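You operate a simulated robot arm through the tools that you are given. There is no shell and no other tool.

You run a simulated robot arm. Do the job below in one go: nothing can be reset, and whatever is moved stays where it is left.

TASK
Fit the tube as the white card says, then pull both nuts up to the mark.
Fine: the card names the tube and its two ports; use the red wrench and lay it back on the grey mat; leave the other ports as they are.

It is judged by the outcome, as a careful person would: the job done as asked, and still so three seconds after it is handed in. It fails if anything else is knocked over, pushed out of place, dropped, spilled or broken.

THE ROBOT
A 7-joint arm with a fingered hand, fixed in place. Base frame: the origin is at the foot of the arm, x ahead of it, y to its left, z up; the work surface is at about z = 782. Lengths are in mm, angles in rad, forces in N, time in s.
Its first joint turns from -2.601 to 2.601 rad. Payload 3.5 kg.
Tool frame: the origin (TCP) lies between the finger pads and is the grasp point; the fingertips stand 30 mm ahead of it; z points along the fingers, y is the line along which they close. Largest opening 104 mm; the body of the gripper starts 35 mm behind the TCP. The gripper is a hand of 4 fingers: y runs from the thumb to the fingers, the wrist lies at [-15, -110, -186] in the tool frame, and closing takes about 1.5 s.
Orientation is that of the tool frame in the base frame, as a unit quaternion [w, x, y, z]. With the fingers straight down and the wrist toward the robot, the tool's x, y and z point along [0, 1, 0], [1, 0, 0] and [0, 0, -1] of the base frame.

THE INTERFACE
- The arm moves only by the tool drive_tool. Its argument "rows" is a list of rows, each a list of 2 entries, a list of its own where there are three numbers: the shift along the tool's x, y, z in mm, then the turn, a rotation vector about the tool's x, y, z in rad. In form: [[[dx, dy, dz], [ax, ay, az]], ...]. A call has 1 to 20 rows; each row is the pose to reach, as a shift and turn from the pose commanded when the call began, along the tool's axes at that moment. "fingers" is the gripper command, from -1 (shut) to 1 (fully open), values between in proportion, set as the call begins (left out, the last holds). Rows are played at 5 a second. More than 50 mm and 0.15 rad between two rows, or a gripper value outside its range, and nothing of the call is played. A pose out of reach is approached as far as the arm can. The call stops where the force on the tool passes 40 N (or 10 N more than at its start, if that is more) or the arm is blocked; 0.2 s more then pass. The fingers move at their own pace (about 45 mm/s each) and stop on an object; they squeeze with about 25 N. The grip force told is the motor's: it shows also when the fingers shut on nothing. Time passes only in rows, and 0.2 s behind the last, so rows that repeat a pose let the fingers close. It gives the time, the measured TCP pose, the force on the tool (base axes), the opening and the grip force at its end, in the units of the frame above (readings bear some noise), with the torque about the TCP (base axes, N m) and any sound that the robot's microphone picked up.
- Cameras (640 x 400 px; columns grow to the right, rows downward): "scene" is fixed at [49.6, -651.7, 1367.3]; the picture's right is [0.28, -0.96, 0.00], its down [-0.72, -0.21, -0.67] and it looks along [0.64, 0.18, -0.74] (base axes); focal length 268 px, centre (320, 200). "wrist" rides on the gripper at [61, -92, -130] in the tool frame; the picture's right is [-0.81, 0.27, -0.52], its down [-0.53, -0.71, 0.46] and it looks along [-0.24, 0.64, 0.72] (tool axes); focal length 275 px, centre (320, 200).
- camera(camera): a new picture of that camera. No time passes.
- slide_trunk(by): slides the trunk up (or, below 0, down) by that many mm; the arm rides with it, the base frame stays. It gives what a move gives, with no picture.
- finger_targets(index, middle, ring, thumb_bend, thumb_turn): sets how far each is bent, from 0 (flat) to 1 (curled in); at 0.3 the hand is open as for a grip, at 0.7 the pads meet at the TCP. One left out holds its place. A second passes; each finger stops where it meets its share of the squeeze, and holds until it gets a number again. A gripper value or a shape takes the hand back. It gives what a move gives, with no picture; readings hold the bend of each and the force on the fingers (four entries, about 0 where the hand has none), thumb and palm. thumb_turn goes from beside the hand (0) to across from the fingers (1), as for a grip.
- set_grasp(shape): the hand has 4 fingers and takes this shape, open, in about a second: jaw (thumb against the fingers, like two jaws); tri (thumb and two fingers); tip (a fingertip pinch); poke (one finger out to press); point (the index stretched); flat (the hand flat); cup (the hand cupped); fist (a fist). The gripper value then closes the fingers along that shape, each until it touches; the sizes above hold for jaw. It gives what a move gives, with no picture.
- pixel_to_xyz(camera, pixels): there is no depth. For up to 12 entries [column, row, z] of the newest picture of that camera ("zoom" is the newest enlarged one), the place [x, y] in the base frame at which the ray of that pixel passes the height z, good to about 2 mm. No time passes.
- inspect(camera, box): a new picture of the part [left, top, right, bottom] of that camera's present view, enlarged. No time passes.
- sign_off(): hands the job in; it is judged then, once.

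Unless the task says otherwise, let go and move clear before handing in.

The tools are called as a command line: name --argument value ..., lists and objects as JSON in quotes. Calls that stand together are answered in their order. drive_tool: Moves the arm, as the interface text tells. Its arguments: {"type":"object","properties":{"rows":{"type":"array","items":{"type":"array"}},"fingers":{"type":"number"}},"required":["rows"]} The other tools are called the same way: slide_trunk (by) slides the trunk up or down; set_grasp (shape) gives the hand a shape; finger_targets (index, middle, ring, thumb_bend, thumb_turn) moves the fingers one by one; camera (camera) takes a picture; pixel_to_xyz (camera, pixels) gives the place at which the rays of pixels pass given heights; inspect (camera, box) takes an enlarged picture of a part of a camera's view; sign_off () hands the job in.

At the start:

```text
time_s: 0.0
eef_pos: [430.1, -367.7, 1075.0]
ee_rot: [0.0, 0.707, 0.707, -0.001]
contact_force: [-0.2, -0.3, -0.1]
torque: [-0.01, -0.01, -0.02]
finger_gap: 103.5
grasp_force: 0.1
shape: jaw
bend: [0.3, 0.3, 0.3, 0.3, 0.98]
finger forces: [0.0, 0.1, 0.1, 0.1, 0.0, 0.0]
trunk travel left (down, up): [-450.0, 260.0]
```

scene: 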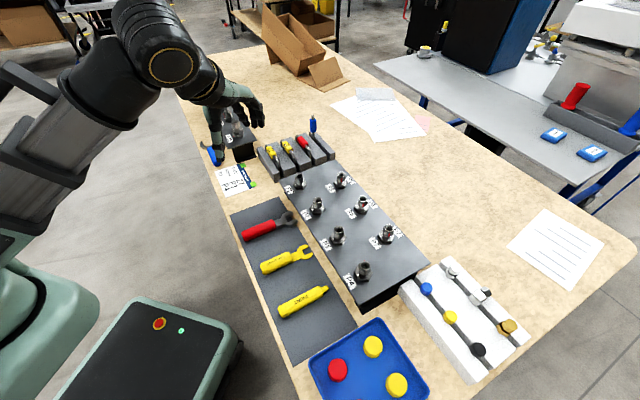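
wrist: 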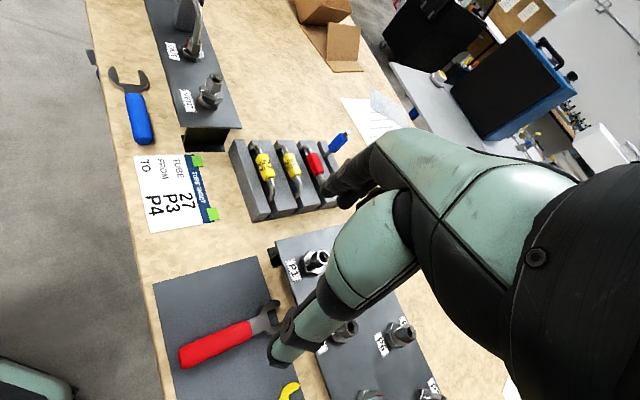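

The wrist picture shows the card near (170,190), reading about "TUBE 27, FROM P3, TO P4". I'll enlarge the card, the tube rack, the ports and the wrenches before moving.

inspect --camera "wrist" --box '[120, 130, 240, 240]'

inspect --camera "scene" --box '[200, 110, 340, 200]'

inspect --camera "scene" --box '[270, 160, 430, 300]'

inspect --camera "scene" --box '[390, 240, 540, 370]'

inspect --camera "scene" --box '[220, 190, 360, 360]'

inspect --camera "wrist" --box '[220, 120, 360, 230]'

```text
3.64 times, centred on (180, 185) of wrist
```

zoom: 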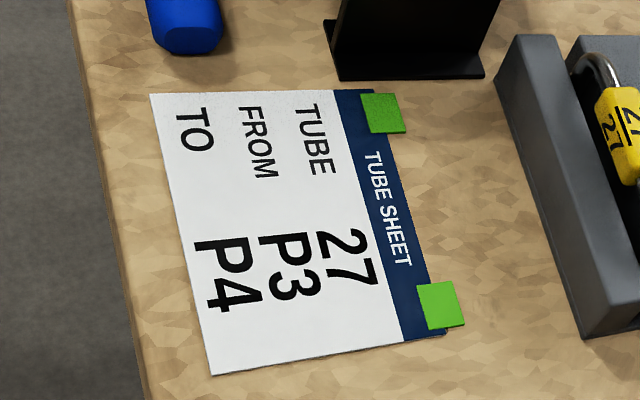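

```text
4.44 times, centred on (270, 155) of scene
```

zoom: 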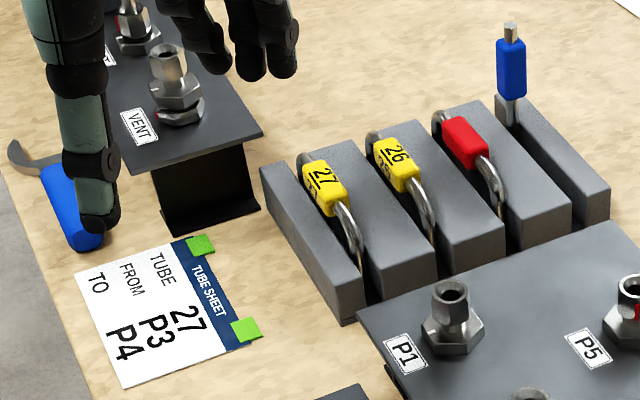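

```text
2.86 times, centred on (350, 230) of scene
```

zoom: 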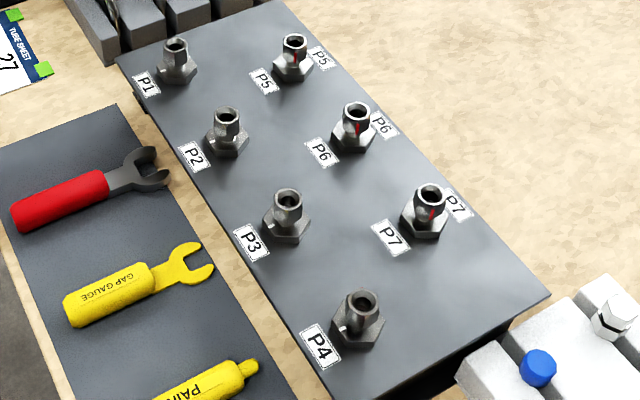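

```text
3.08 times, centred on (465, 305) of scene
```

zoom: 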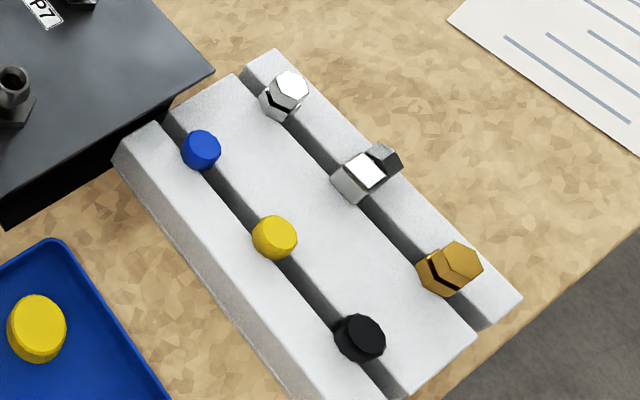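

```text
2.35 times, centred on (290, 275) of scene
```

zoom: 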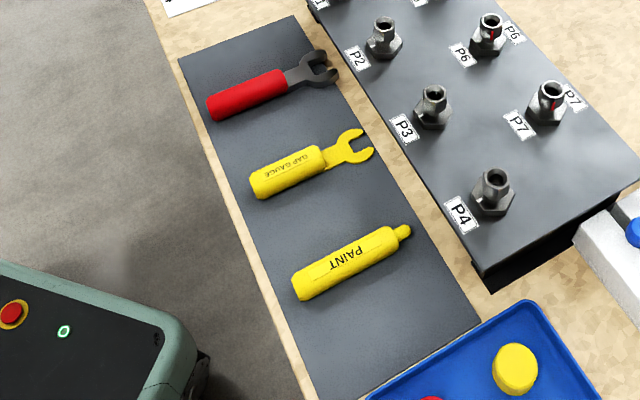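

```text
3.64 times, centred on (290, 175) of wrist
```

zoom: 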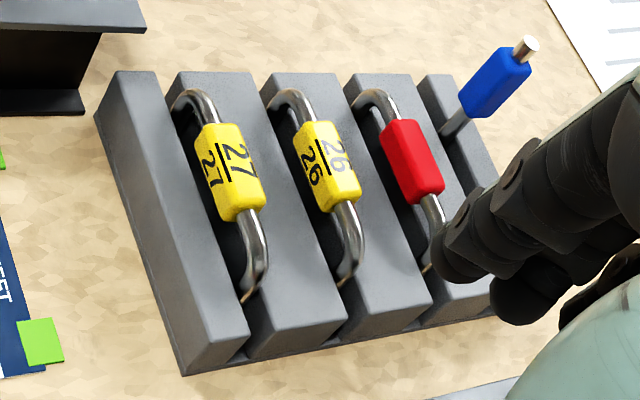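

The card reads TUBE 27, FROM P3, TO P4. The tubes sit in a rack at scene (290,150), and the ports have hex bodies with small marks, so I'll zoom tightly on the ports, tubes and wrench.

inspect --camera "scene" --box '[320, 215, 400, 290]'

inspect --camera "scene" --box '[345, 190, 405, 250]'

inspect --camera "scene" --box '[255, 130, 325, 180]'

inspect --camera "scene" --box '[235, 200, 305, 250]'

inspect --camera "wrist" --box '[150, 0, 240, 130]'

inspect --camera "wrist" --box '[240, 150, 280, 190]'

```text
5.33 times, centred on (360, 252) of scene
```

zoom: 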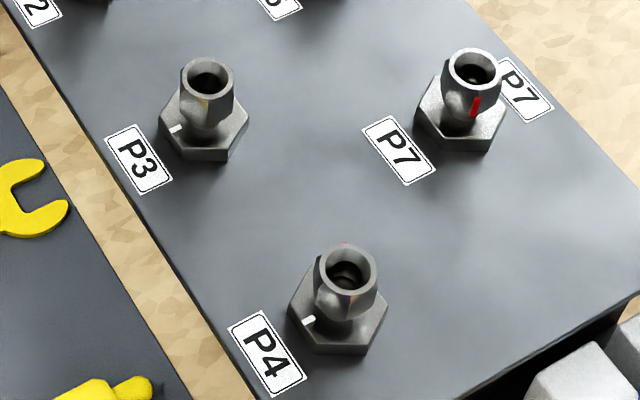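

```text
6.67 times, centred on (375, 220) of scene
```

zoom: 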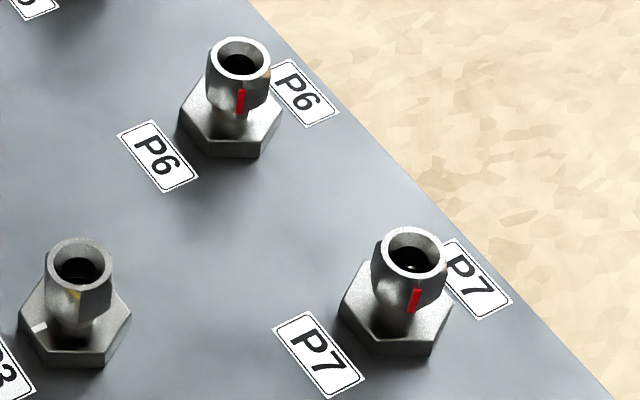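

```text
8.00 times, centred on (290, 155) of scene
```

zoom: 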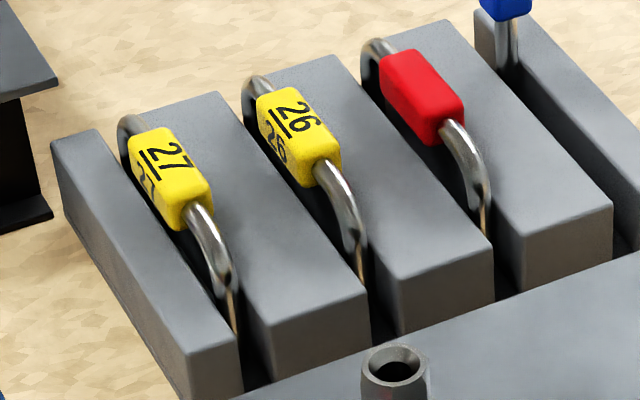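

```text
8.00 times, centred on (270, 225) of scene
```

zoom: 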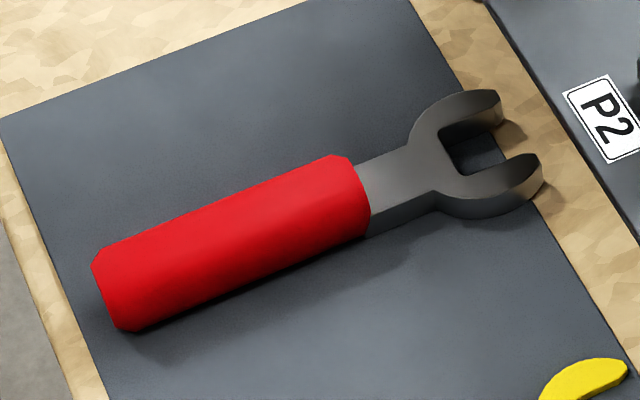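

```text
3.08 times, centred on (195, 65) of wrist
```

zoom: 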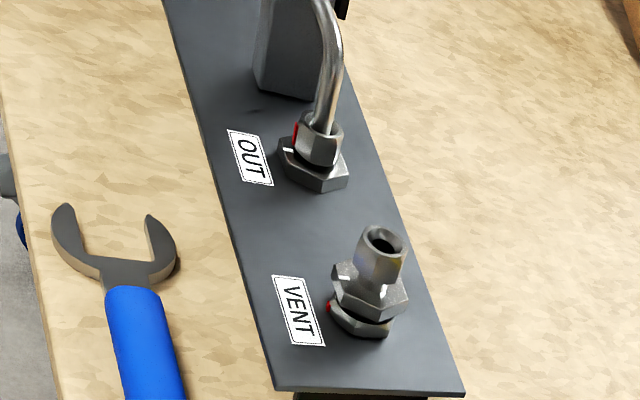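

```text
10.00 times, centred on (260, 170) of wrist
```

zoom: 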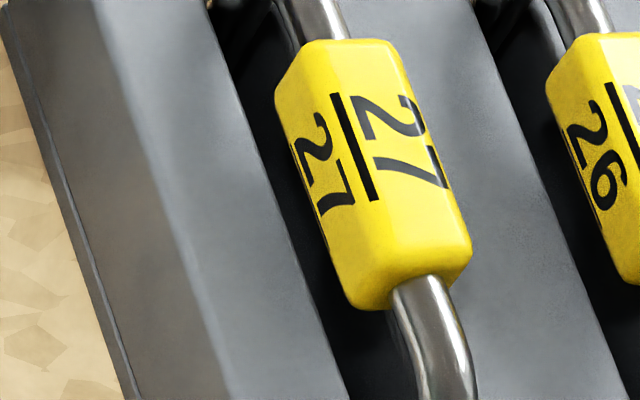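

Each port has a hex base with a white tick and a thin nut with a red line. On OUT the two are aligned, which is the tightened state. I'll locate the key points at a few heights in both cameras so I can triangulate.

pixel_to_xyz --camera "scene" --pixels '[[338.8, 229.5, 860], [338.8, 229.5, 900], [365.1, 264.8, 860], [365.1, 264.8, 900], [389, 227, 880], [300, 180, 880], [363, 306, 850], [427, 265, 850], [290, 330, 782], [270, 225, 782], [242, 236, 790], [290, 218, 790]]'

inspect --camera "wrist" --box '[260, 220, 420, 400]'

inspect --camera "wrist" --box '[150, 280, 300, 400]'

```text
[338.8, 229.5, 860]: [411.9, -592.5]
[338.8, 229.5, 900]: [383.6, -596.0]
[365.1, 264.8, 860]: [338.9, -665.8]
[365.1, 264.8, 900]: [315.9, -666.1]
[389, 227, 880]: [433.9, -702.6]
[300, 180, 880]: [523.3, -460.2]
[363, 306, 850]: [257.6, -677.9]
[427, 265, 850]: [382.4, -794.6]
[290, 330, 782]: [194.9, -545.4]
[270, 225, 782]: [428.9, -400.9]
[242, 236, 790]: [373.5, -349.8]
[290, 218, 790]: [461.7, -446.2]
```

```text
2.22 times, centred on (340, 310) of wrist
```

zoom: 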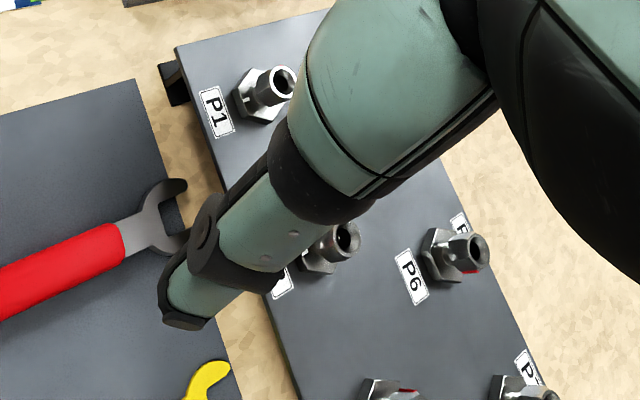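

```text
3.33 times, centred on (225, 340) of wrist
```

zoom: 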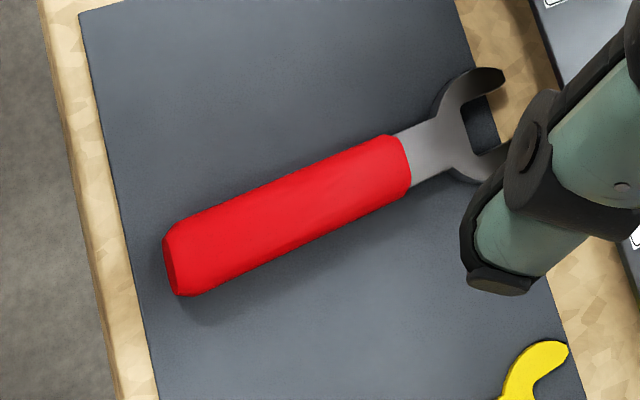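

I'm triangulating P1, P6, the panel corner, the wrench and the tube tag between the two views.

pixel_to_xyz --camera "wrist" --pixels '[[323.3, 256.8, 850], [323.3, 256.8, 900], [411.2, 331.6, 850], [411.2, 331.6, 900], [274.7, 241.1, 820], [274.7, 241.1, 860], [180, 359.5, 782], [180, 359.5, 810], [256, 160, 850], [256, 160, 900], [242, 157, 820], [242, 157, 860]]'

pixel_to_xyz --camera "scene" --pixels '[[299.7, 175.8, 850], [299.7, 175.8, 900], [363, 198.7, 850], [363, 198.7, 900], [278.6, 178.6, 820], [278.6, 178.6, 860], [243.8, 236, 782], [243.8, 236, 810], [272, 152, 850], [272, 152, 900]]'

```text
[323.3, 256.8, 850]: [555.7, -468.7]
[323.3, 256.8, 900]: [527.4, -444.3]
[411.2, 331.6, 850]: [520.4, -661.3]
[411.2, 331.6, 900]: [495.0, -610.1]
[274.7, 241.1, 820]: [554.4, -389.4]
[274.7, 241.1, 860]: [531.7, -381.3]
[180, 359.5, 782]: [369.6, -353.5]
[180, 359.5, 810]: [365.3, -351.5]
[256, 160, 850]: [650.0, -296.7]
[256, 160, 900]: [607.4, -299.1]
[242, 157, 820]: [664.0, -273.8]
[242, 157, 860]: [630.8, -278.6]
```

```text
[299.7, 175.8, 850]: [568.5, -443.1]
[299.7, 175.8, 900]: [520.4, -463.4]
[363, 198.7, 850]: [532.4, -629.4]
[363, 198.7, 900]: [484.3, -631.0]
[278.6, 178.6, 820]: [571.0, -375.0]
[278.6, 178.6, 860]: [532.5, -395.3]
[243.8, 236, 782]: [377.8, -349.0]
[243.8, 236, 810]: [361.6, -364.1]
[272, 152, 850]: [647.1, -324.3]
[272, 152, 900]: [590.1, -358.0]
```

By triangulation P1's top is at about (540,-455,879) and P6's at about (504,-630,880). The port row runs along (-0.71,-0.70) with 100 mm spacing. I'll move the hand high over the panel, yawed about -45°, so the wrist camera looks down on P3 and P4.

drive_tool --rows '[[[-37, -4.5, 7.5], [0, 0, 0.0785]], [[-74, -9, 15], [0, 0, 0.157]], [[-111, -13.5, 22.5], [0, 0, 0.2355]], [[-148, -18, 30], [0, 0, 0.314]], [[-185, -22.5, 37.5], [0, 0, 0.3925]], [[-222, -27, 45], [0, 0, 0.471]], [[-259, -31.5, 52.5], [0, 0, 0.5495]], [[-296, -36, 60], [0, 0, 0.628]], [[-333, -40.5, 67.5], [0, 0, 0.7065]], [[-370, -45, 75], [0, 0, 0.785]]]'

camera --camera "wrist"

camera --camera "scene"

```text
time_s: 2.2
eef_pos: [383.5, -738.6, 997.6]
ee_rot: [-0.001, 0.924, 0.382, 0.0]
contact_force: [-0.2, 0.1, -0.7]
torque: [-0.02, 0.0, -0.01]
finger_gap: 103.7
grasp_force: 0.1
shape: jaw
bend: [0.3, 0.3, 0.3, 0.3, 0.98]
finger forces: [0.1, 0.0, 0.1, 0.1, 0.0, 0.0]
trunk travel left (down, up): [-450.0, 260.0]
```

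```text
taken
```

wrist: 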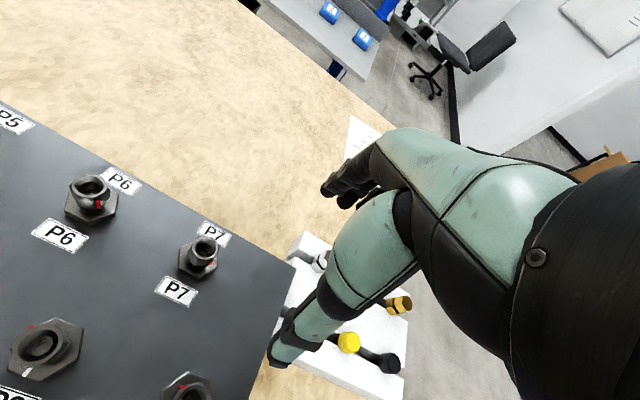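

```text
taken
```

scene: 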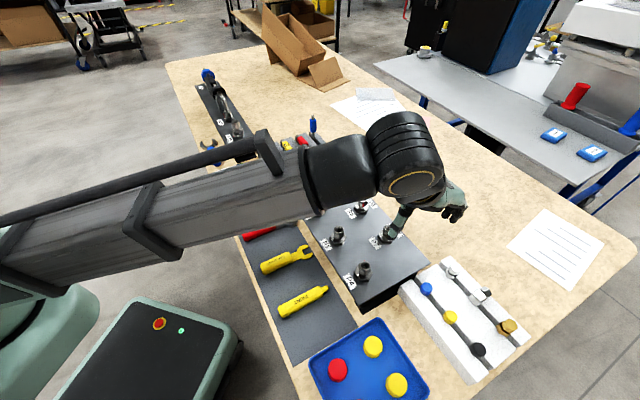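

P3 is near (45,345) and P4 near (188,388) at the picture's bottom edge. I'll back off 70 mm along tool -y to bring both into view.

drive_tool --rows '[[[-15, -40, 0], [0, 0, 0]], [[-30, -75, 0], [0, 0, 0]], [[-30, -75, 0], [0, 0, 0]]]'

camera --camera "wrist"

```text
time_s: 3.0
eef_pos: [308.8, -707.8, 999.5]
ee_rot: [0.0, 0.924, 0.383, 0.001]
contact_force: [-0.5, -0.2, 0.4]
torque: [-0.01, 0.0, -0.01]
finger_gap: 103.8
grasp_force: 0.1
shape: jaw
bend: [0.3, 0.3, 0.3, 0.3, 0.98]
finger forces: [0.0, 0.1, 0.0, 0.1, 0.1, 0.1]
trunk travel left (down, up): [-450.0, 260.0]
```

```text
taken
```

wrist: 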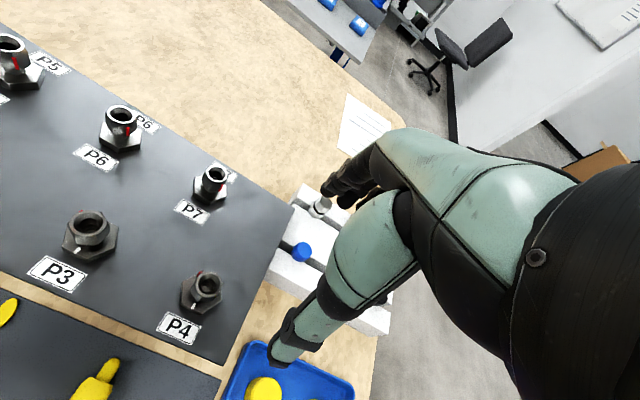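

P3 at (90,230) and P4 at (203,287) are now clear of the hand, so I'll zoom in on both.

inspect --camera "wrist" --box '[50, 200, 130, 270]'

inspect --camera "wrist" --box '[165, 255, 245, 325]'

inspect --camera "wrist" --box '[80, 90, 240, 230]'

```text
5.71 times, centred on (90, 235) of wrist
```

zoom: 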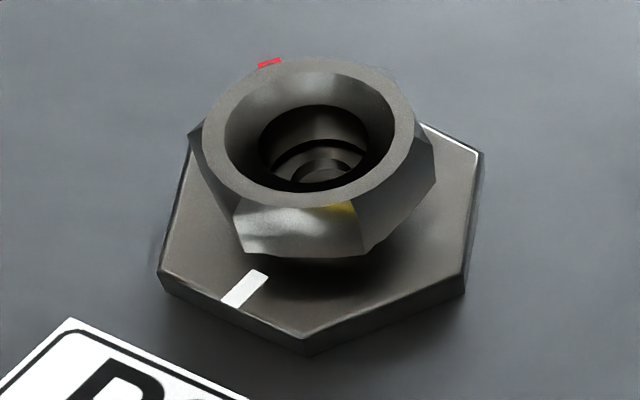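

```text
5.71 times, centred on (205, 290) of wrist
```

zoom: 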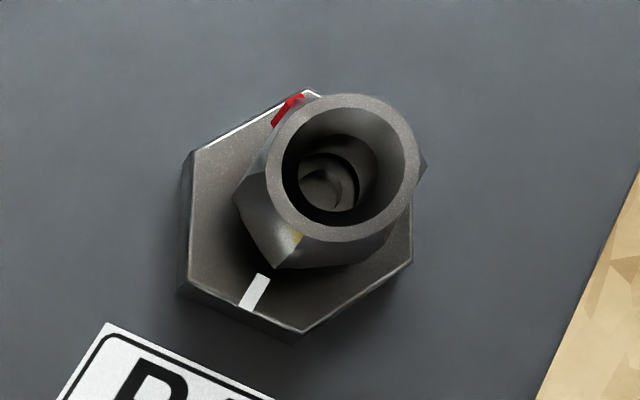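

```text
2.86 times, centred on (160, 160) of wrist
```

zoom: 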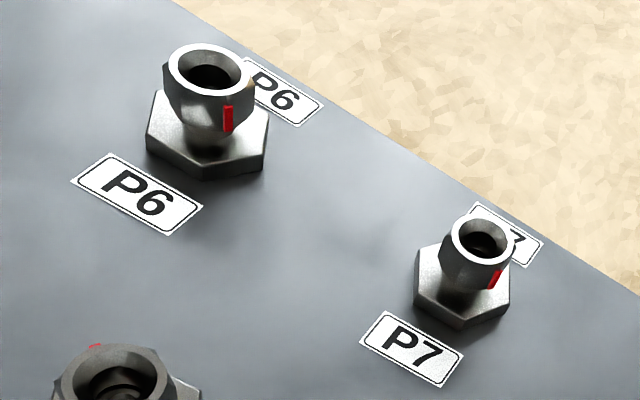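

The red lines sit on the far side of both nuts, at zoom (270,63) for P3 and (288,110) for P4, while the white ticks are on the label side. I'll convert these to base coordinates to get the angles.

pixel_to_xyz --camera "wrist" --pixels '[[209.4, 284.4, 879], [199.4, 274.2, 866], [191.9, 308.9, 852], [194.8, 303.3, 852], [88.2, 223.6, 879], [81.2, 211, 868], [74.2, 252.9, 852], [79.5, 248.1, 852], [213, 177, 879], [121, 115, 879]]'

inspect --camera "wrist" --box '[0, 40, 60, 110]'

```text
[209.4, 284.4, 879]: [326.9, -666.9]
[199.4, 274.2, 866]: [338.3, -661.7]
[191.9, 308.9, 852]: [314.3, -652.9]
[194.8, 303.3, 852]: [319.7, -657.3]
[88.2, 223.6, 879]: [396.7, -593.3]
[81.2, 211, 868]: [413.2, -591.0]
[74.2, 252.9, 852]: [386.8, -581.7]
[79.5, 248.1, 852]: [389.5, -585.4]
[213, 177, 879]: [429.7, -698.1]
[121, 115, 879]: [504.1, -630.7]
```

```text
5.71 times, centred on (30, 75) of wrist
```

zoom: 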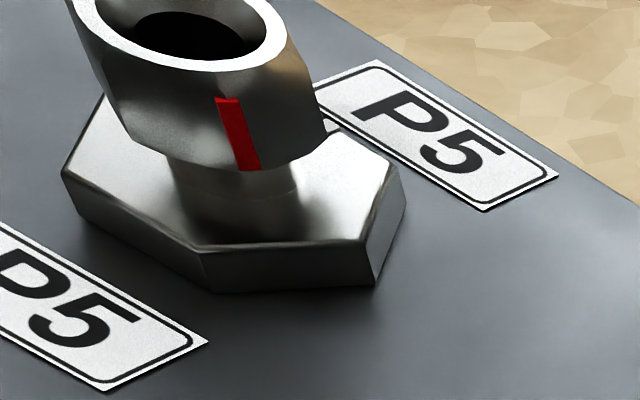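

I'm now getting the nut corner directions so I know the engagement angles.

pixel_to_xyz --camera "wrist" --pixels '[[67.8, 227.1, 864], [76, 241.1, 864], [97, 240.6, 864], [108.9, 228.9, 864], [190.6, 290, 864], [197.1, 301.4, 864], [217.3, 296.1, 864], [223.4, 283.9, 864], [194, 205, 840], [32, 283, 840], [223, 365, 840], [296, 208, 840]]'

inspect --camera "scene" --box '[345, 245, 385, 290]'

inspect --camera "scene" --box '[320, 215, 360, 255]'

inspect --camera "scene" --box '[195, 70, 255, 150]'

```text
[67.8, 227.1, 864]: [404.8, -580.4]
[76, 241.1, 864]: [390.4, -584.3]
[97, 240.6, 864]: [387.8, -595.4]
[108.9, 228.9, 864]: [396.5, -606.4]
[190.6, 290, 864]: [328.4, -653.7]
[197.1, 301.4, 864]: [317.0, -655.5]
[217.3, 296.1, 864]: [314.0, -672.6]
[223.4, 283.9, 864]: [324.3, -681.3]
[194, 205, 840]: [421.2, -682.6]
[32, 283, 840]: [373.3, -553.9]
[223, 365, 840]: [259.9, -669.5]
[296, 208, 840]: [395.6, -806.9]
```

```text
8.89 times, centred on (365, 268) of scene
```

zoom: 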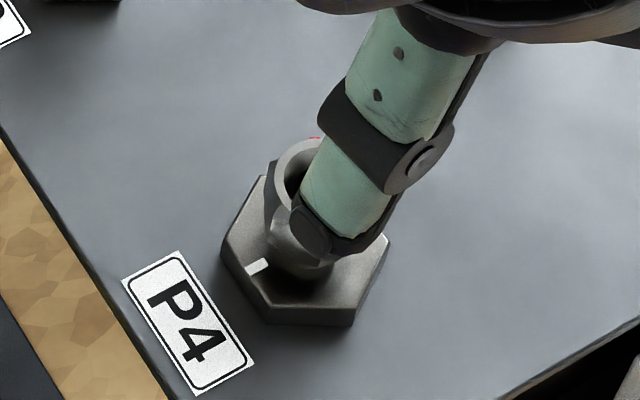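

```text
10.00 times, centred on (340, 235) of scene
```

zoom: 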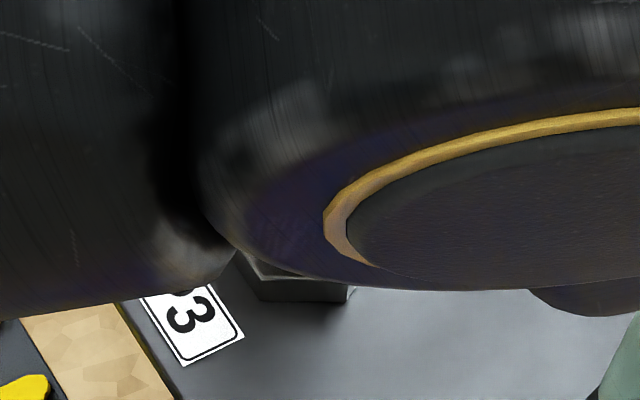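

```text
5.00 times, centred on (225, 110) of scene
```

zoom: 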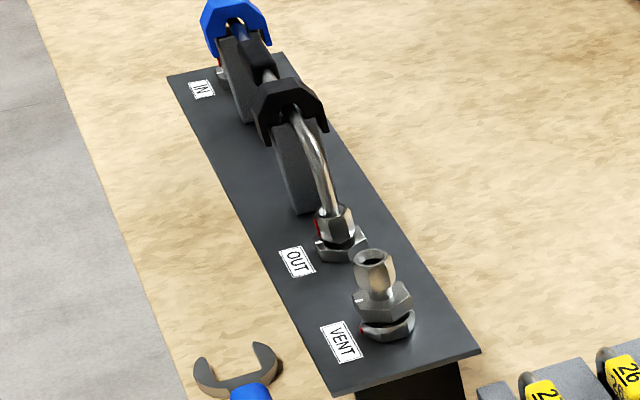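

The ticks sit at about 134° in base, with the red lines at about 11° on P3 and 24° on P4. I'll move for a steeper, closer view to see how the hexes are turned.

drive_tool --rows '[[[15, 20, 25], [0, 0, 0]], [[30, 38, 50], [0, 0, 0]], [[30, 38, 50], [0, 0, 0]]]'

camera --camera "wrist"

```text
time_s: 3.8
eef_pos: [357.2, -712.6, 950.7]
ee_rot: [0.0, 0.924, 0.382, -0.001]
contact_force: [-0.2, -0.2, 0.7]
torque: [-0.03, -0.03, -0.01]
finger_gap: 103.8
grasp_force: 0.0
shape: jaw
bend: [0.3, 0.3, 0.3, 0.3, 0.98]
finger forces: [0.1, 0.0, 0.1, 0.0, 0.1, 0.0]
trunk travel left (down, up): [-450.0, 260.0]
```

```text
taken
```

wrist: 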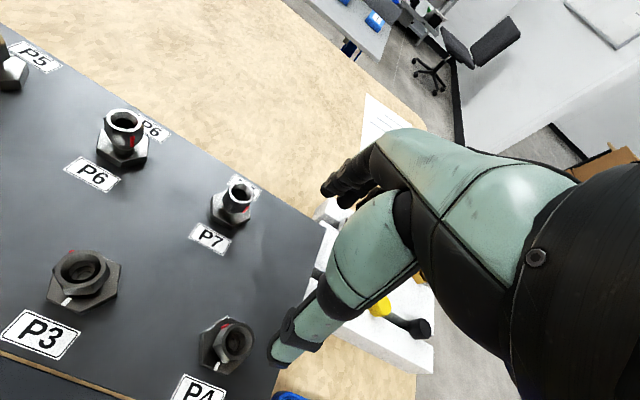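

inspect --camera "wrist" --box '[40, 240, 130, 320]'

inspect --camera "wrist" --box '[185, 305, 265, 380]'

inspect --camera "wrist" --box '[90, 95, 260, 235]'

```text
5.00 times, centred on (85, 280) of wrist
```

zoom: 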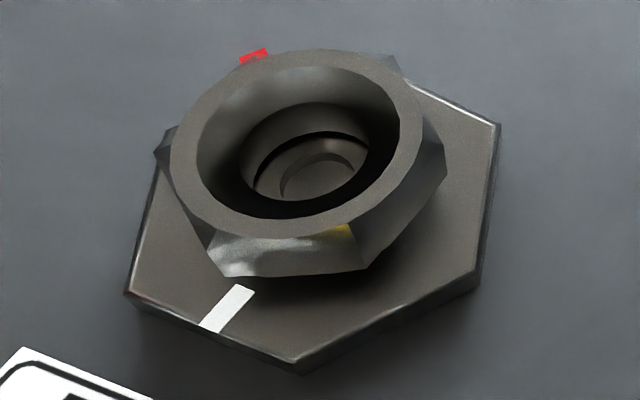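

```text
5.33 times, centred on (225, 342) of wrist
```

zoom: 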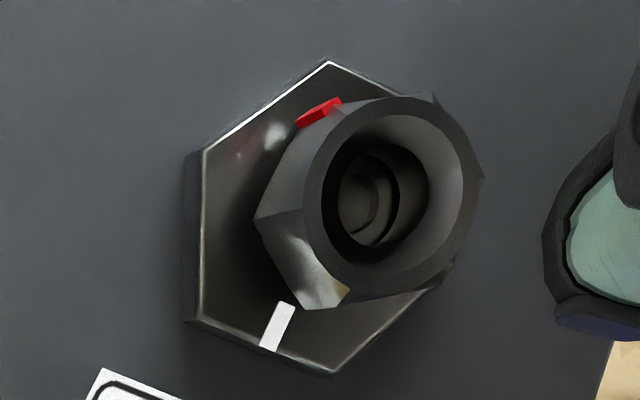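

```text
2.86 times, centred on (175, 165) of wrist
```

zoom: 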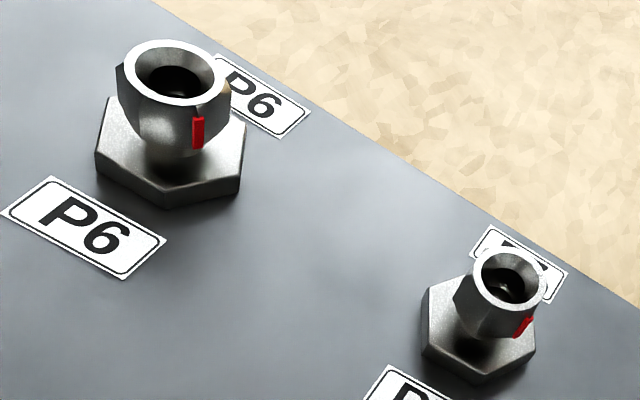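

The zoom shows that each red bar straddles a hex corner. I'll compute the corner angles in base.

pixel_to_xyz --camera "wrist" --pixels '[[52, 270, 866], [65.4, 295, 866], [94, 293.6, 866], [110, 274, 866], [70, 252.4, 868], [99.6, 252, 868], [212.8, 345.2, 866], [222.6, 362.3, 866], [255.6, 338.2, 866], [246.2, 322.3, 866], [224.6, 325.5, 868], [215, 372, 852]]'

pixel_to_xyz --camera "wrist" --pixels '[[220, 361, 852], [214.7, 369.5, 852], [71, 298, 852], [61.6, 306.6, 852], [48, 299, 850], [80, 314, 850], [116, 297, 850], [120, 265, 850], [201, 331, 850], [226, 316, 850], [228, 374, 850], [200, 364, 850]]'

```text
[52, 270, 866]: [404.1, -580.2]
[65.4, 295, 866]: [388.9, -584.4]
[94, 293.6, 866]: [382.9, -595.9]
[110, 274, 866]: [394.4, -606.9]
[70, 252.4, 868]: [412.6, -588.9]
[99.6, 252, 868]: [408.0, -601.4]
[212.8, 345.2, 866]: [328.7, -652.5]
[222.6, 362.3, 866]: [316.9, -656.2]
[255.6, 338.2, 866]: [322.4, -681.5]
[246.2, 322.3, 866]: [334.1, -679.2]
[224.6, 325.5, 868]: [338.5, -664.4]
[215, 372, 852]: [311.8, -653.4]
```

```text
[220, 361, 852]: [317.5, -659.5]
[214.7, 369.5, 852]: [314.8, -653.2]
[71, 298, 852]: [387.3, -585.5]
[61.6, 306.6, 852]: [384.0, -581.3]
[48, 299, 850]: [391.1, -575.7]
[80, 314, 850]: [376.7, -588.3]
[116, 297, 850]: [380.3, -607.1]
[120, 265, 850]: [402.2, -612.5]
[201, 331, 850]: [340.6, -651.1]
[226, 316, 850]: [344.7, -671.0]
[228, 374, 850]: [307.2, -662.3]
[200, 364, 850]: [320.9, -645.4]
```

P3 and P4 come out the same. The nut corners, including the red one, are at about 14° + 60k and the target tick is at about 134°, so each nut needs about 240° clockwise in 60° bites. Next I'll go and look at tube 27 in the rack.

drive_tool --rows '[[[0, 0, -40], [0, 0, 0]], [[0, 0, -80], [0, 0, 0]], [[44, -2, -80], [0, 0, 0]], [[88, -4, -80], [0, 0, 0]], [[132, -6, -80], [0, 0, 0]], [[176, -8, -80], [0, 0, 0]], [[220, -10, -80], [0, 0, 0]], [[264, -12, -80], [0, 0, 0]], [[308, -15, -80], [0, 0, 0]], [[352, -18, -80], [0, 0, 0]], [[396, -20, -80], [0, 0, 0]], [[440, -22, -60], [0, 0, 0]], [[440, -22, -60], [0, 0, 0]]]'

camera --camera "wrist"

camera --camera "scene"

```text
time_s: 6.6
eef_pos: [655.3, -385.7, 1012.2]
ee_rot: [0.0, 0.924, 0.382, 0.001]
contact_force: [-0.1, 0.3, -0.1]
torque: [0.0, -0.04, -0.02]
finger_gap: 103.9
grasp_force: 0.1
shape: jaw
bend: [0.3, 0.3, 0.3, 0.3, 0.98]
finger forces: [0.0, 0.1, 0.0, 0.0, 0.0, 0.0]
trunk travel left (down, up): [-450.0, 260.0]
```

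```text
taken
```

wrist: 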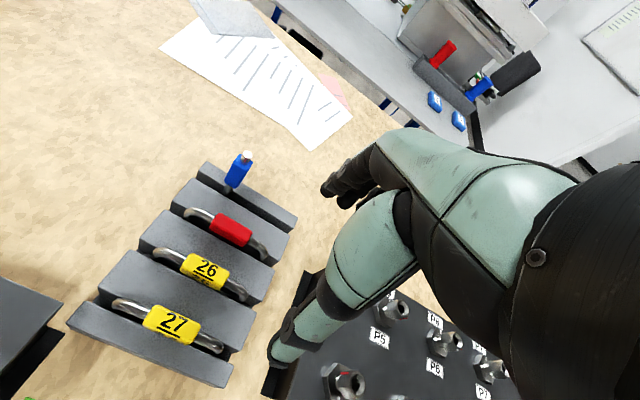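

```text
taken
```

scene: 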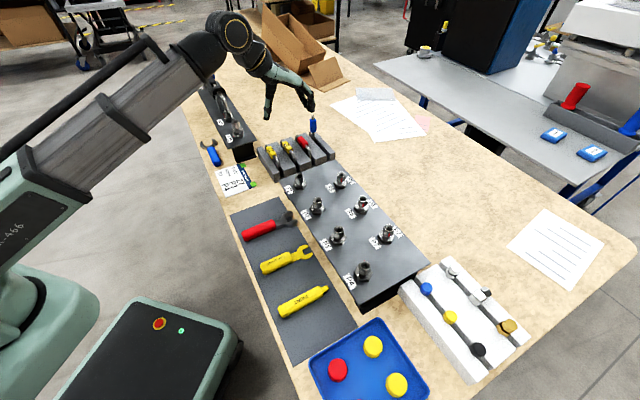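

inspect --camera "wrist" --box '[60, 200, 260, 390]'

inspect --camera "wrist" --box '[100, 280, 240, 370]'

inspect --camera "scene" --box '[255, 130, 325, 180]'

```text
2.11 times, centred on (160, 295) of wrist
```

zoom: 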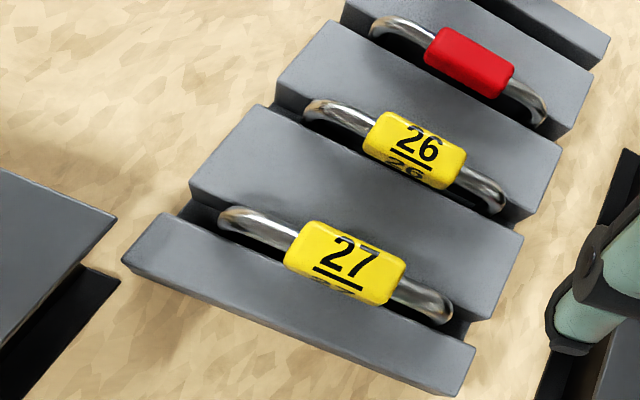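

```text
4.44 times, centred on (170, 325) of wrist
```

zoom: 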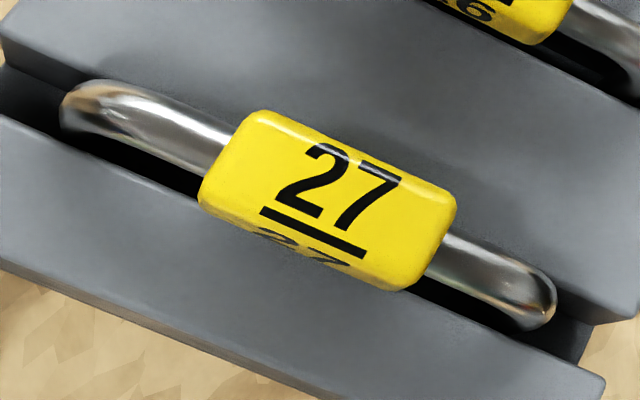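

```text
8.00 times, centred on (290, 155) of scene
```

zoom: 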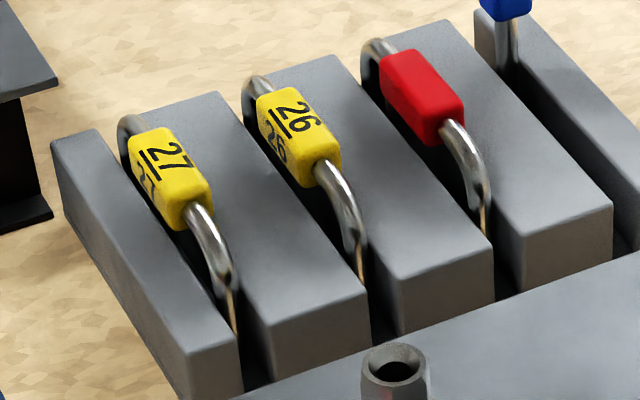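

I'm triangulating the tag top, the tube's bend ends and the rack block tops between the wrist and scene views.

pixel_to_xyz --camera "wrist" --pixels '[[173.4, 323.9, 820], [173.4, 323.9, 870], [112.6, 302.5, 820], [112.6, 302.5, 870], [222.5, 347.5, 820], [222.5, 347.5, 870], [66, 323, 800], [66, 323, 850], [229, 388, 800], [229, 388, 850], [86.7, 305.6, 800], [86.7, 305.6, 850]]'

pixel_to_xyz --camera "scene" --pixels '[[271.5, 150, 820], [271.5, 150, 870], [265, 146.25, 820], [265, 146.25, 870], [279.6, 163.75, 820], [279.6, 163.75, 870], [256.4, 147.8, 800], [256.4, 147.8, 850], [273.3, 174, 800], [273.3, 174, 850], [263, 146.3, 800], [263, 146.3, 850]]'

```text
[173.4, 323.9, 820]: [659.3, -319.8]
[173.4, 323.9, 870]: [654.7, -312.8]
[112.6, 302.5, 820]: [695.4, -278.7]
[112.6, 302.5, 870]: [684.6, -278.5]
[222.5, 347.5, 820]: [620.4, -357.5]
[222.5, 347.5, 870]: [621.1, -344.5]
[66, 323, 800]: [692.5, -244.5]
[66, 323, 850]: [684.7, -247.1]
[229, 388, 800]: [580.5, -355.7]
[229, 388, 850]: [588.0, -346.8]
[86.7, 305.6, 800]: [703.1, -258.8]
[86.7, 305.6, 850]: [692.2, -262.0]
```

```text
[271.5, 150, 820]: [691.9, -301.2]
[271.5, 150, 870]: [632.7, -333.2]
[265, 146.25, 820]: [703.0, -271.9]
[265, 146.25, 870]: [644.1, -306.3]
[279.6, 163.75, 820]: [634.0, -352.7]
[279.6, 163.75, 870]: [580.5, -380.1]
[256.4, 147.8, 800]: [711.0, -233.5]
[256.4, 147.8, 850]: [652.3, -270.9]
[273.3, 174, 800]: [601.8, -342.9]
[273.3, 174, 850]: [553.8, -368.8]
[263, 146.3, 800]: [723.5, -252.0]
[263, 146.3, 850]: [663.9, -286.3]
```

The rack top is at z≈819, and tag 27's top centre is at about (657,-317,850). The tube's legs are about 100 mm apart, which matches P3–P4. I'll check the spacing to tag 26, then move above tag 27 with the fingers partly closed so they clear its neighbour.

pixel_to_xyz --camera "wrist" --pixels '[[206, 268, 848], [173.4, 323.9, 848], [153, 309, 848], [196, 343, 838], [201.5, 325, 848], [145, 320.5, 848]]'

drive_tool --rows '[[[25, -24, 10], [0, 0, 0]], [[49.4, -47.4, 30], [0, 0, 0]], [[49.4, -47.4, 70], [0, 0, 0]], [[49.4, -47.4, 100], [0, 0, 0]], [[49.4, -47.4, 100], [0, 0, 0]], [[49.4, -47.4, 100], [0, 0, 0]]]' --fingers -0.12

camera --camera "wrist"

inspect --camera "scene" --box '[230, 90, 350, 190]'

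```text
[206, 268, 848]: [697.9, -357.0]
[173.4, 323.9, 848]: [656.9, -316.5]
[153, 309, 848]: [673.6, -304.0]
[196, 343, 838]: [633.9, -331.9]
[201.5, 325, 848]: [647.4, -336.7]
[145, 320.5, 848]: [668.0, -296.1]
```

```text
time_s: 8.0
eef_pos: [656.8, -315.6, 913.4]
ee_rot: [0.0, 0.924, 0.383, -0.001]
contact_force: [0.2, 0.0, 0.1]
torque: [0.02, 0.02, 0.03]
finger_gap: 46.4
grasp_force: 0.1
shape: jaw
bend: [0.74, 0.47, 0.44, 0.71, 1.0]
finger forces: [0.0, 0.0, 0.0, 0.0, 0.1, 0.0]
trunk travel left (down, up): [-450.0, 260.0]
```

```text
taken
```

wrist: 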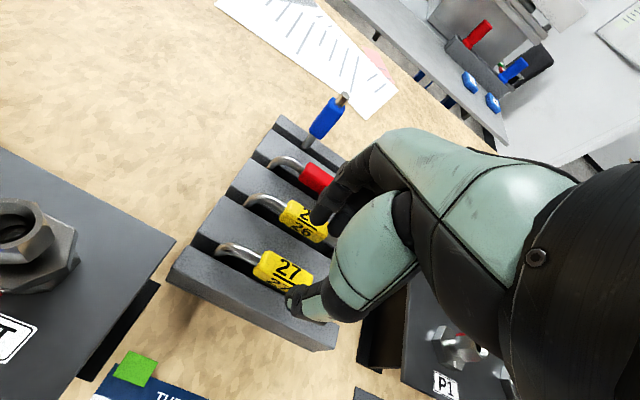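

```text
4.00 times, centred on (290, 140) of scene
```

zoom: 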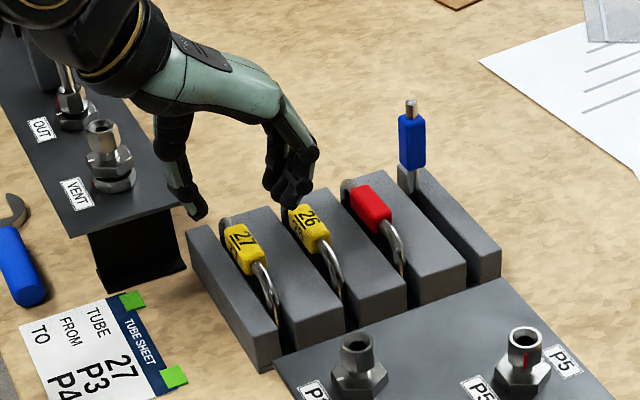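

Tag 26 is 57 mm away, so the 46 mm opening fits. I'll descend 35 mm and check the finger alignment around the tag.

drive_tool --rows '[[[0, -1.2, 18], [0, 0, 0]], [[0, -1.2, 33], [0, 0, 0]], [[0, -1.2, 33], [0, 0, 0]]]'

inspect --camera "scene" --box '[240, 110, 320, 170]'

inspect --camera "wrist" --box '[180, 180, 400, 360]'

```text
time_s: 8.8
eef_pos: [655.5, -317.2, 879.8]
ee_rot: [0.0, 0.924, 0.383, 0.0]
contact_force: [0.1, -0.1, 0.2]
torque: [-0.03, -0.01, 0.01]
finger_gap: 46.4
grasp_force: 0.0
shape: jaw
bend: [0.74, 0.47, 0.44, 0.71, 1.0]
finger forces: [0.0, 0.0, 0.0, 0.1, 0.0, 0.0]
trunk travel left (down, up): [-450.0, 260.0]
```

```text
6.67 times, centred on (280, 140) of scene
```

zoom: 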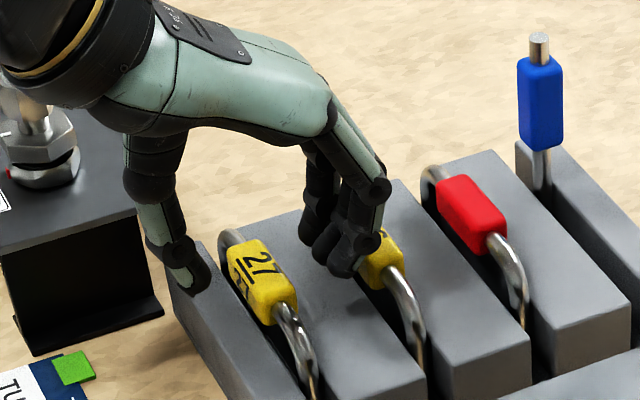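

```text
2.22 times, centred on (290, 270) of wrist
```

zoom: 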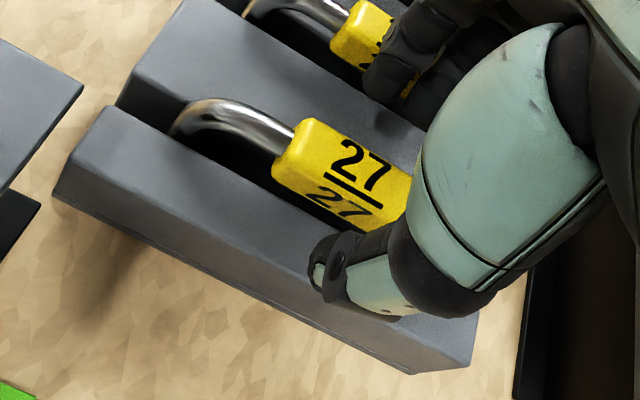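

The thumb and fingers straddle tag 27. I'll narrow the opening to about 36 mm for more room beside tag 26, then check again before the last descent.

drive_tool --rows '[[[0, 0, 0], [0, 0, 0]], [[0, 0, 0], [0, 0, 0]], [[0, 0, 6], [0, 0, 0]], [[0, 0, 10], [0, 0, 0]], [[0, 0, 10], [0, 0, 0]]]' --fingers -0.31

inspect --camera "scene" --box '[240, 110, 320, 170]'

inspect --camera "wrist" --box '[180, 180, 400, 360]'

```text
time_s: 10.0
eef_pos: [655.0, -317.4, 867.9]
ee_rot: [0.001, 0.924, 0.383, 0.0]
contact_force: [0.5, -0.8, -0.1]
torque: [0.01, -0.03, 0.01]
finger_gap: 36.3
grasp_force: 0.0
shape: jaw
bend: [0.74, 0.51, 0.49, 0.73, 1.0]
finger forces: [0.1, 0.0, 0.1, 0.0, 0.0, 0.0]
trunk travel left (down, up): [-450.0, 260.0]
```

```text
6.67 times, centred on (280, 140) of scene
```

zoom: 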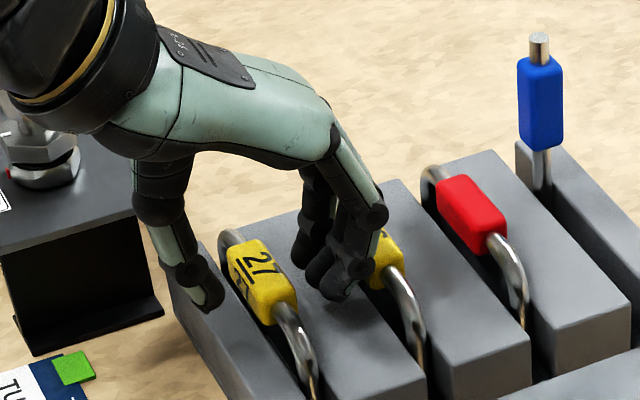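

```text
2.22 times, centred on (290, 270) of wrist
```

zoom: 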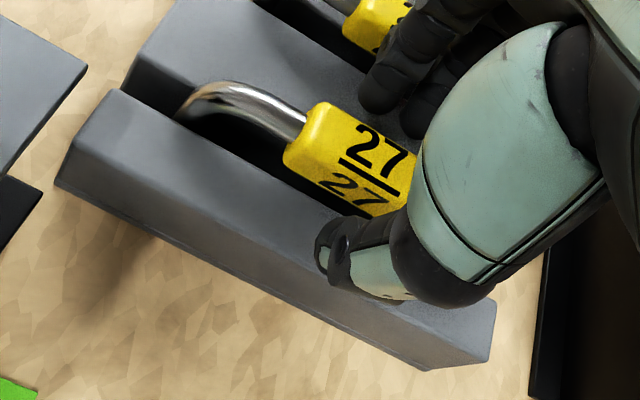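

The clearances look good on both sides. I'll descend another 12 mm to z≈856, with the fingertips just above the rack, and then close.

drive_tool --rows '[[[1, 1, 6], [0, 0, 0]], [[1, 1, 12], [0, 0, 0]], [[1, 1, 12], [0, 0, 0]]]'

inspect --camera "scene" --box '[240, 110, 320, 170]'

inspect --camera "wrist" --box '[180, 180, 400, 360]'

```text
time_s: 10.8
eef_pos: [655.7, -316.2, 857.1]
ee_rot: [0.001, 0.924, 0.384, 0.0]
contact_force: [-2.8, 2.0, 5.6]
torque: [-0.24, -0.14, -0.04]
finger_gap: 35.7
grasp_force: 0.0
shape: jaw
bend: [0.74, 0.53, 0.49, 0.73, 1.0]
finger forces: [0.1, 5.3, 0.1, 0.0, 0.0, 0.0]
trunk travel left (down, up): [-450.0, 260.0]
```

```text
6.67 times, centred on (280, 140) of scene
```

zoom: 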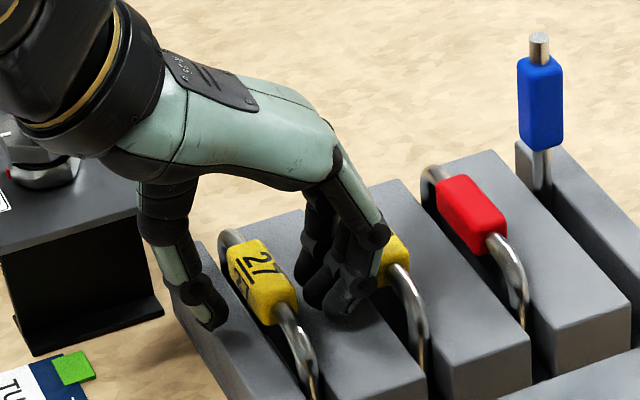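

```text
2.22 times, centred on (290, 270) of wrist
```

zoom: 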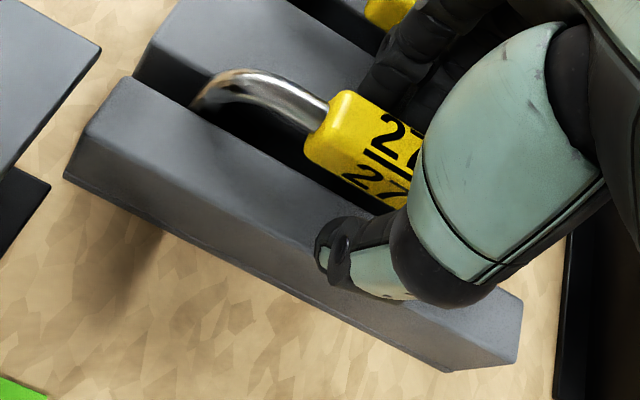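

The middle finger is touching the rack with about 5 N. I'll lift 4 mm and close on the tag.

drive_tool --rows '[[[0, 0, -4.5], [0, 0, 0]], [[0, 0, -4.5], [0, 0, 0]]]'

drive_tool --rows '[[[0, 0, 0], [0, 0, 0]], [[0, 0, 0], [0, 0, 0]], [[0, 0, 0], [0, 0, 0]], [[0, 0, 0], [0, 0, 0]], [[0, 0, 0], [0, 0, 0]], [[0, 0, 0], [0, 0, 0]], [[0, 0, 0], [0, 0, 0]]]' --fingers -1

inspect --camera "scene" --box '[240, 110, 320, 170]'

inspect --camera "wrist" --box '[180, 180, 400, 360]'

```text
time_s: 11.4
eef_pos: [656.8, -316.6, 859.5]
ee_rot: [0.001, 0.924, 0.383, 0.0]
contact_force: [-0.8, 0.9, 0.9]
torque: [0.02, 0.01, 0.01]
finger_gap: 35.9
grasp_force: 0.1
shape: jaw
bend: [0.74, 0.52, 0.49, 0.73, 1.0]
finger forces: [0.0, 0.4, 0.0, 0.1, 0.1, 0.1]
trunk travel left (down, up): [-450.0, 260.0]
```

```text
time_s: 13.0
eef_pos: [656.0, -317.1, 859.9]
ee_rot: [0.0, 0.924, 0.382, 0.0]
contact_force: [-0.1, -0.9, 0.1]
torque: [-0.05, -0.01, 0.03]
finger_gap: 13.9
grasp_force: 25.1
shape: jaw
bend: [0.72, 0.63, 0.66, 0.74, 1.0]
finger forces: [13.0, 6.8, 2.3, 0.1, 22.1, 0.1]
trunk travel left (down, up): [-450.0, 260.0]
```

```text
6.67 times, centred on (280, 140) of scene
```

zoom: 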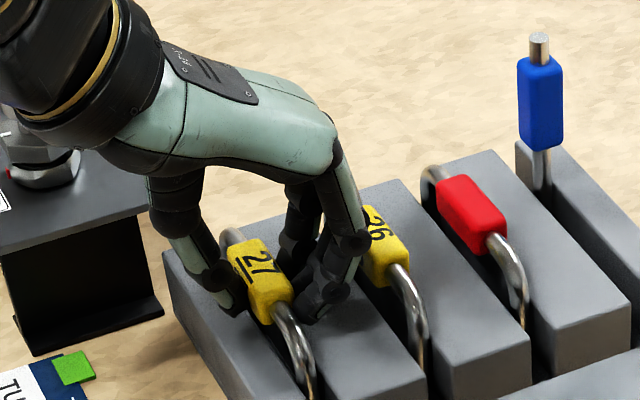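

```text
2.22 times, centred on (290, 270) of wrist
```

zoom: 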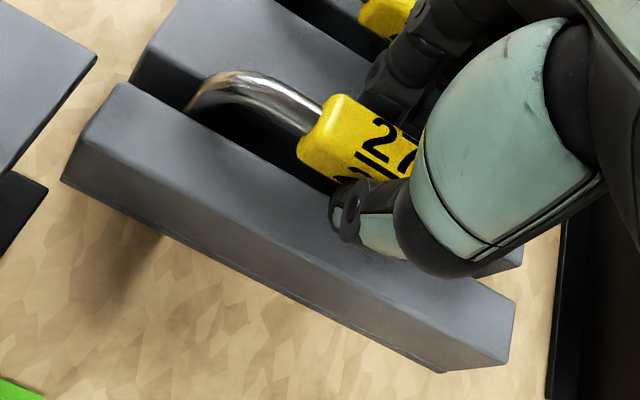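

The grip holds at 25 N with three fingers and the thumb on tag 27. I'll lift slowly, straight up.

drive_tool --rows '[[[0, 0, -5], [0, 0, 0]], [[0, 0, -12], [0, 0, 0]], [[0, 0, -20], [0, 0, 0]], [[0, 0, -20], [0, 0, 0]]]'

inspect --camera "scene" --box '[240, 110, 320, 170]'

camera --camera "wrist"

```text
time_s: 14.0
eef_pos: [656.0, -316.8, 878.8]
ee_rot: [0.0, 0.924, 0.382, 0.0]
contact_force: [-0.2, 1.1, -1.3]
torque: [-0.03, -0.01, 0.04]
finger_gap: 13.9
grasp_force: 25.2
shape: jaw
bend: [0.72, 0.63, 0.66, 0.74, 1.0]
finger forces: [12.8, 6.8, 2.1, 0.0, 22.8, 0.1]
trunk travel left (down, up): [-450.0, 260.0]
```

```text
6.67 times, centred on (280, 140) of scene
```

zoom: 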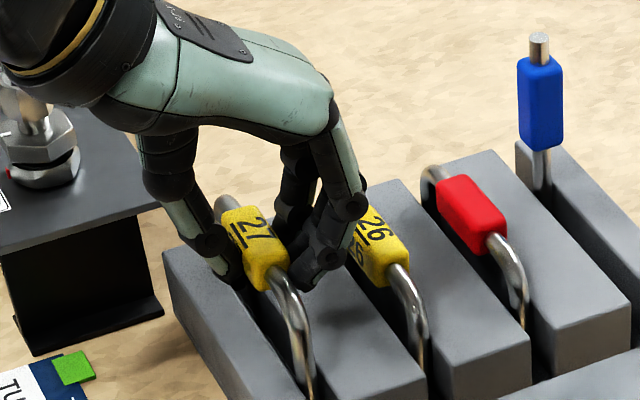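

```text
taken
```

wrist: 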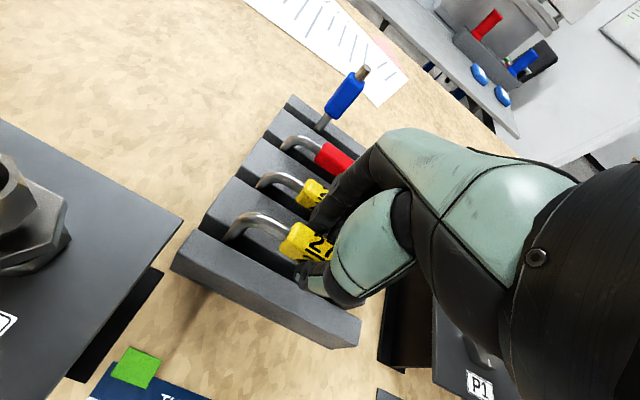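

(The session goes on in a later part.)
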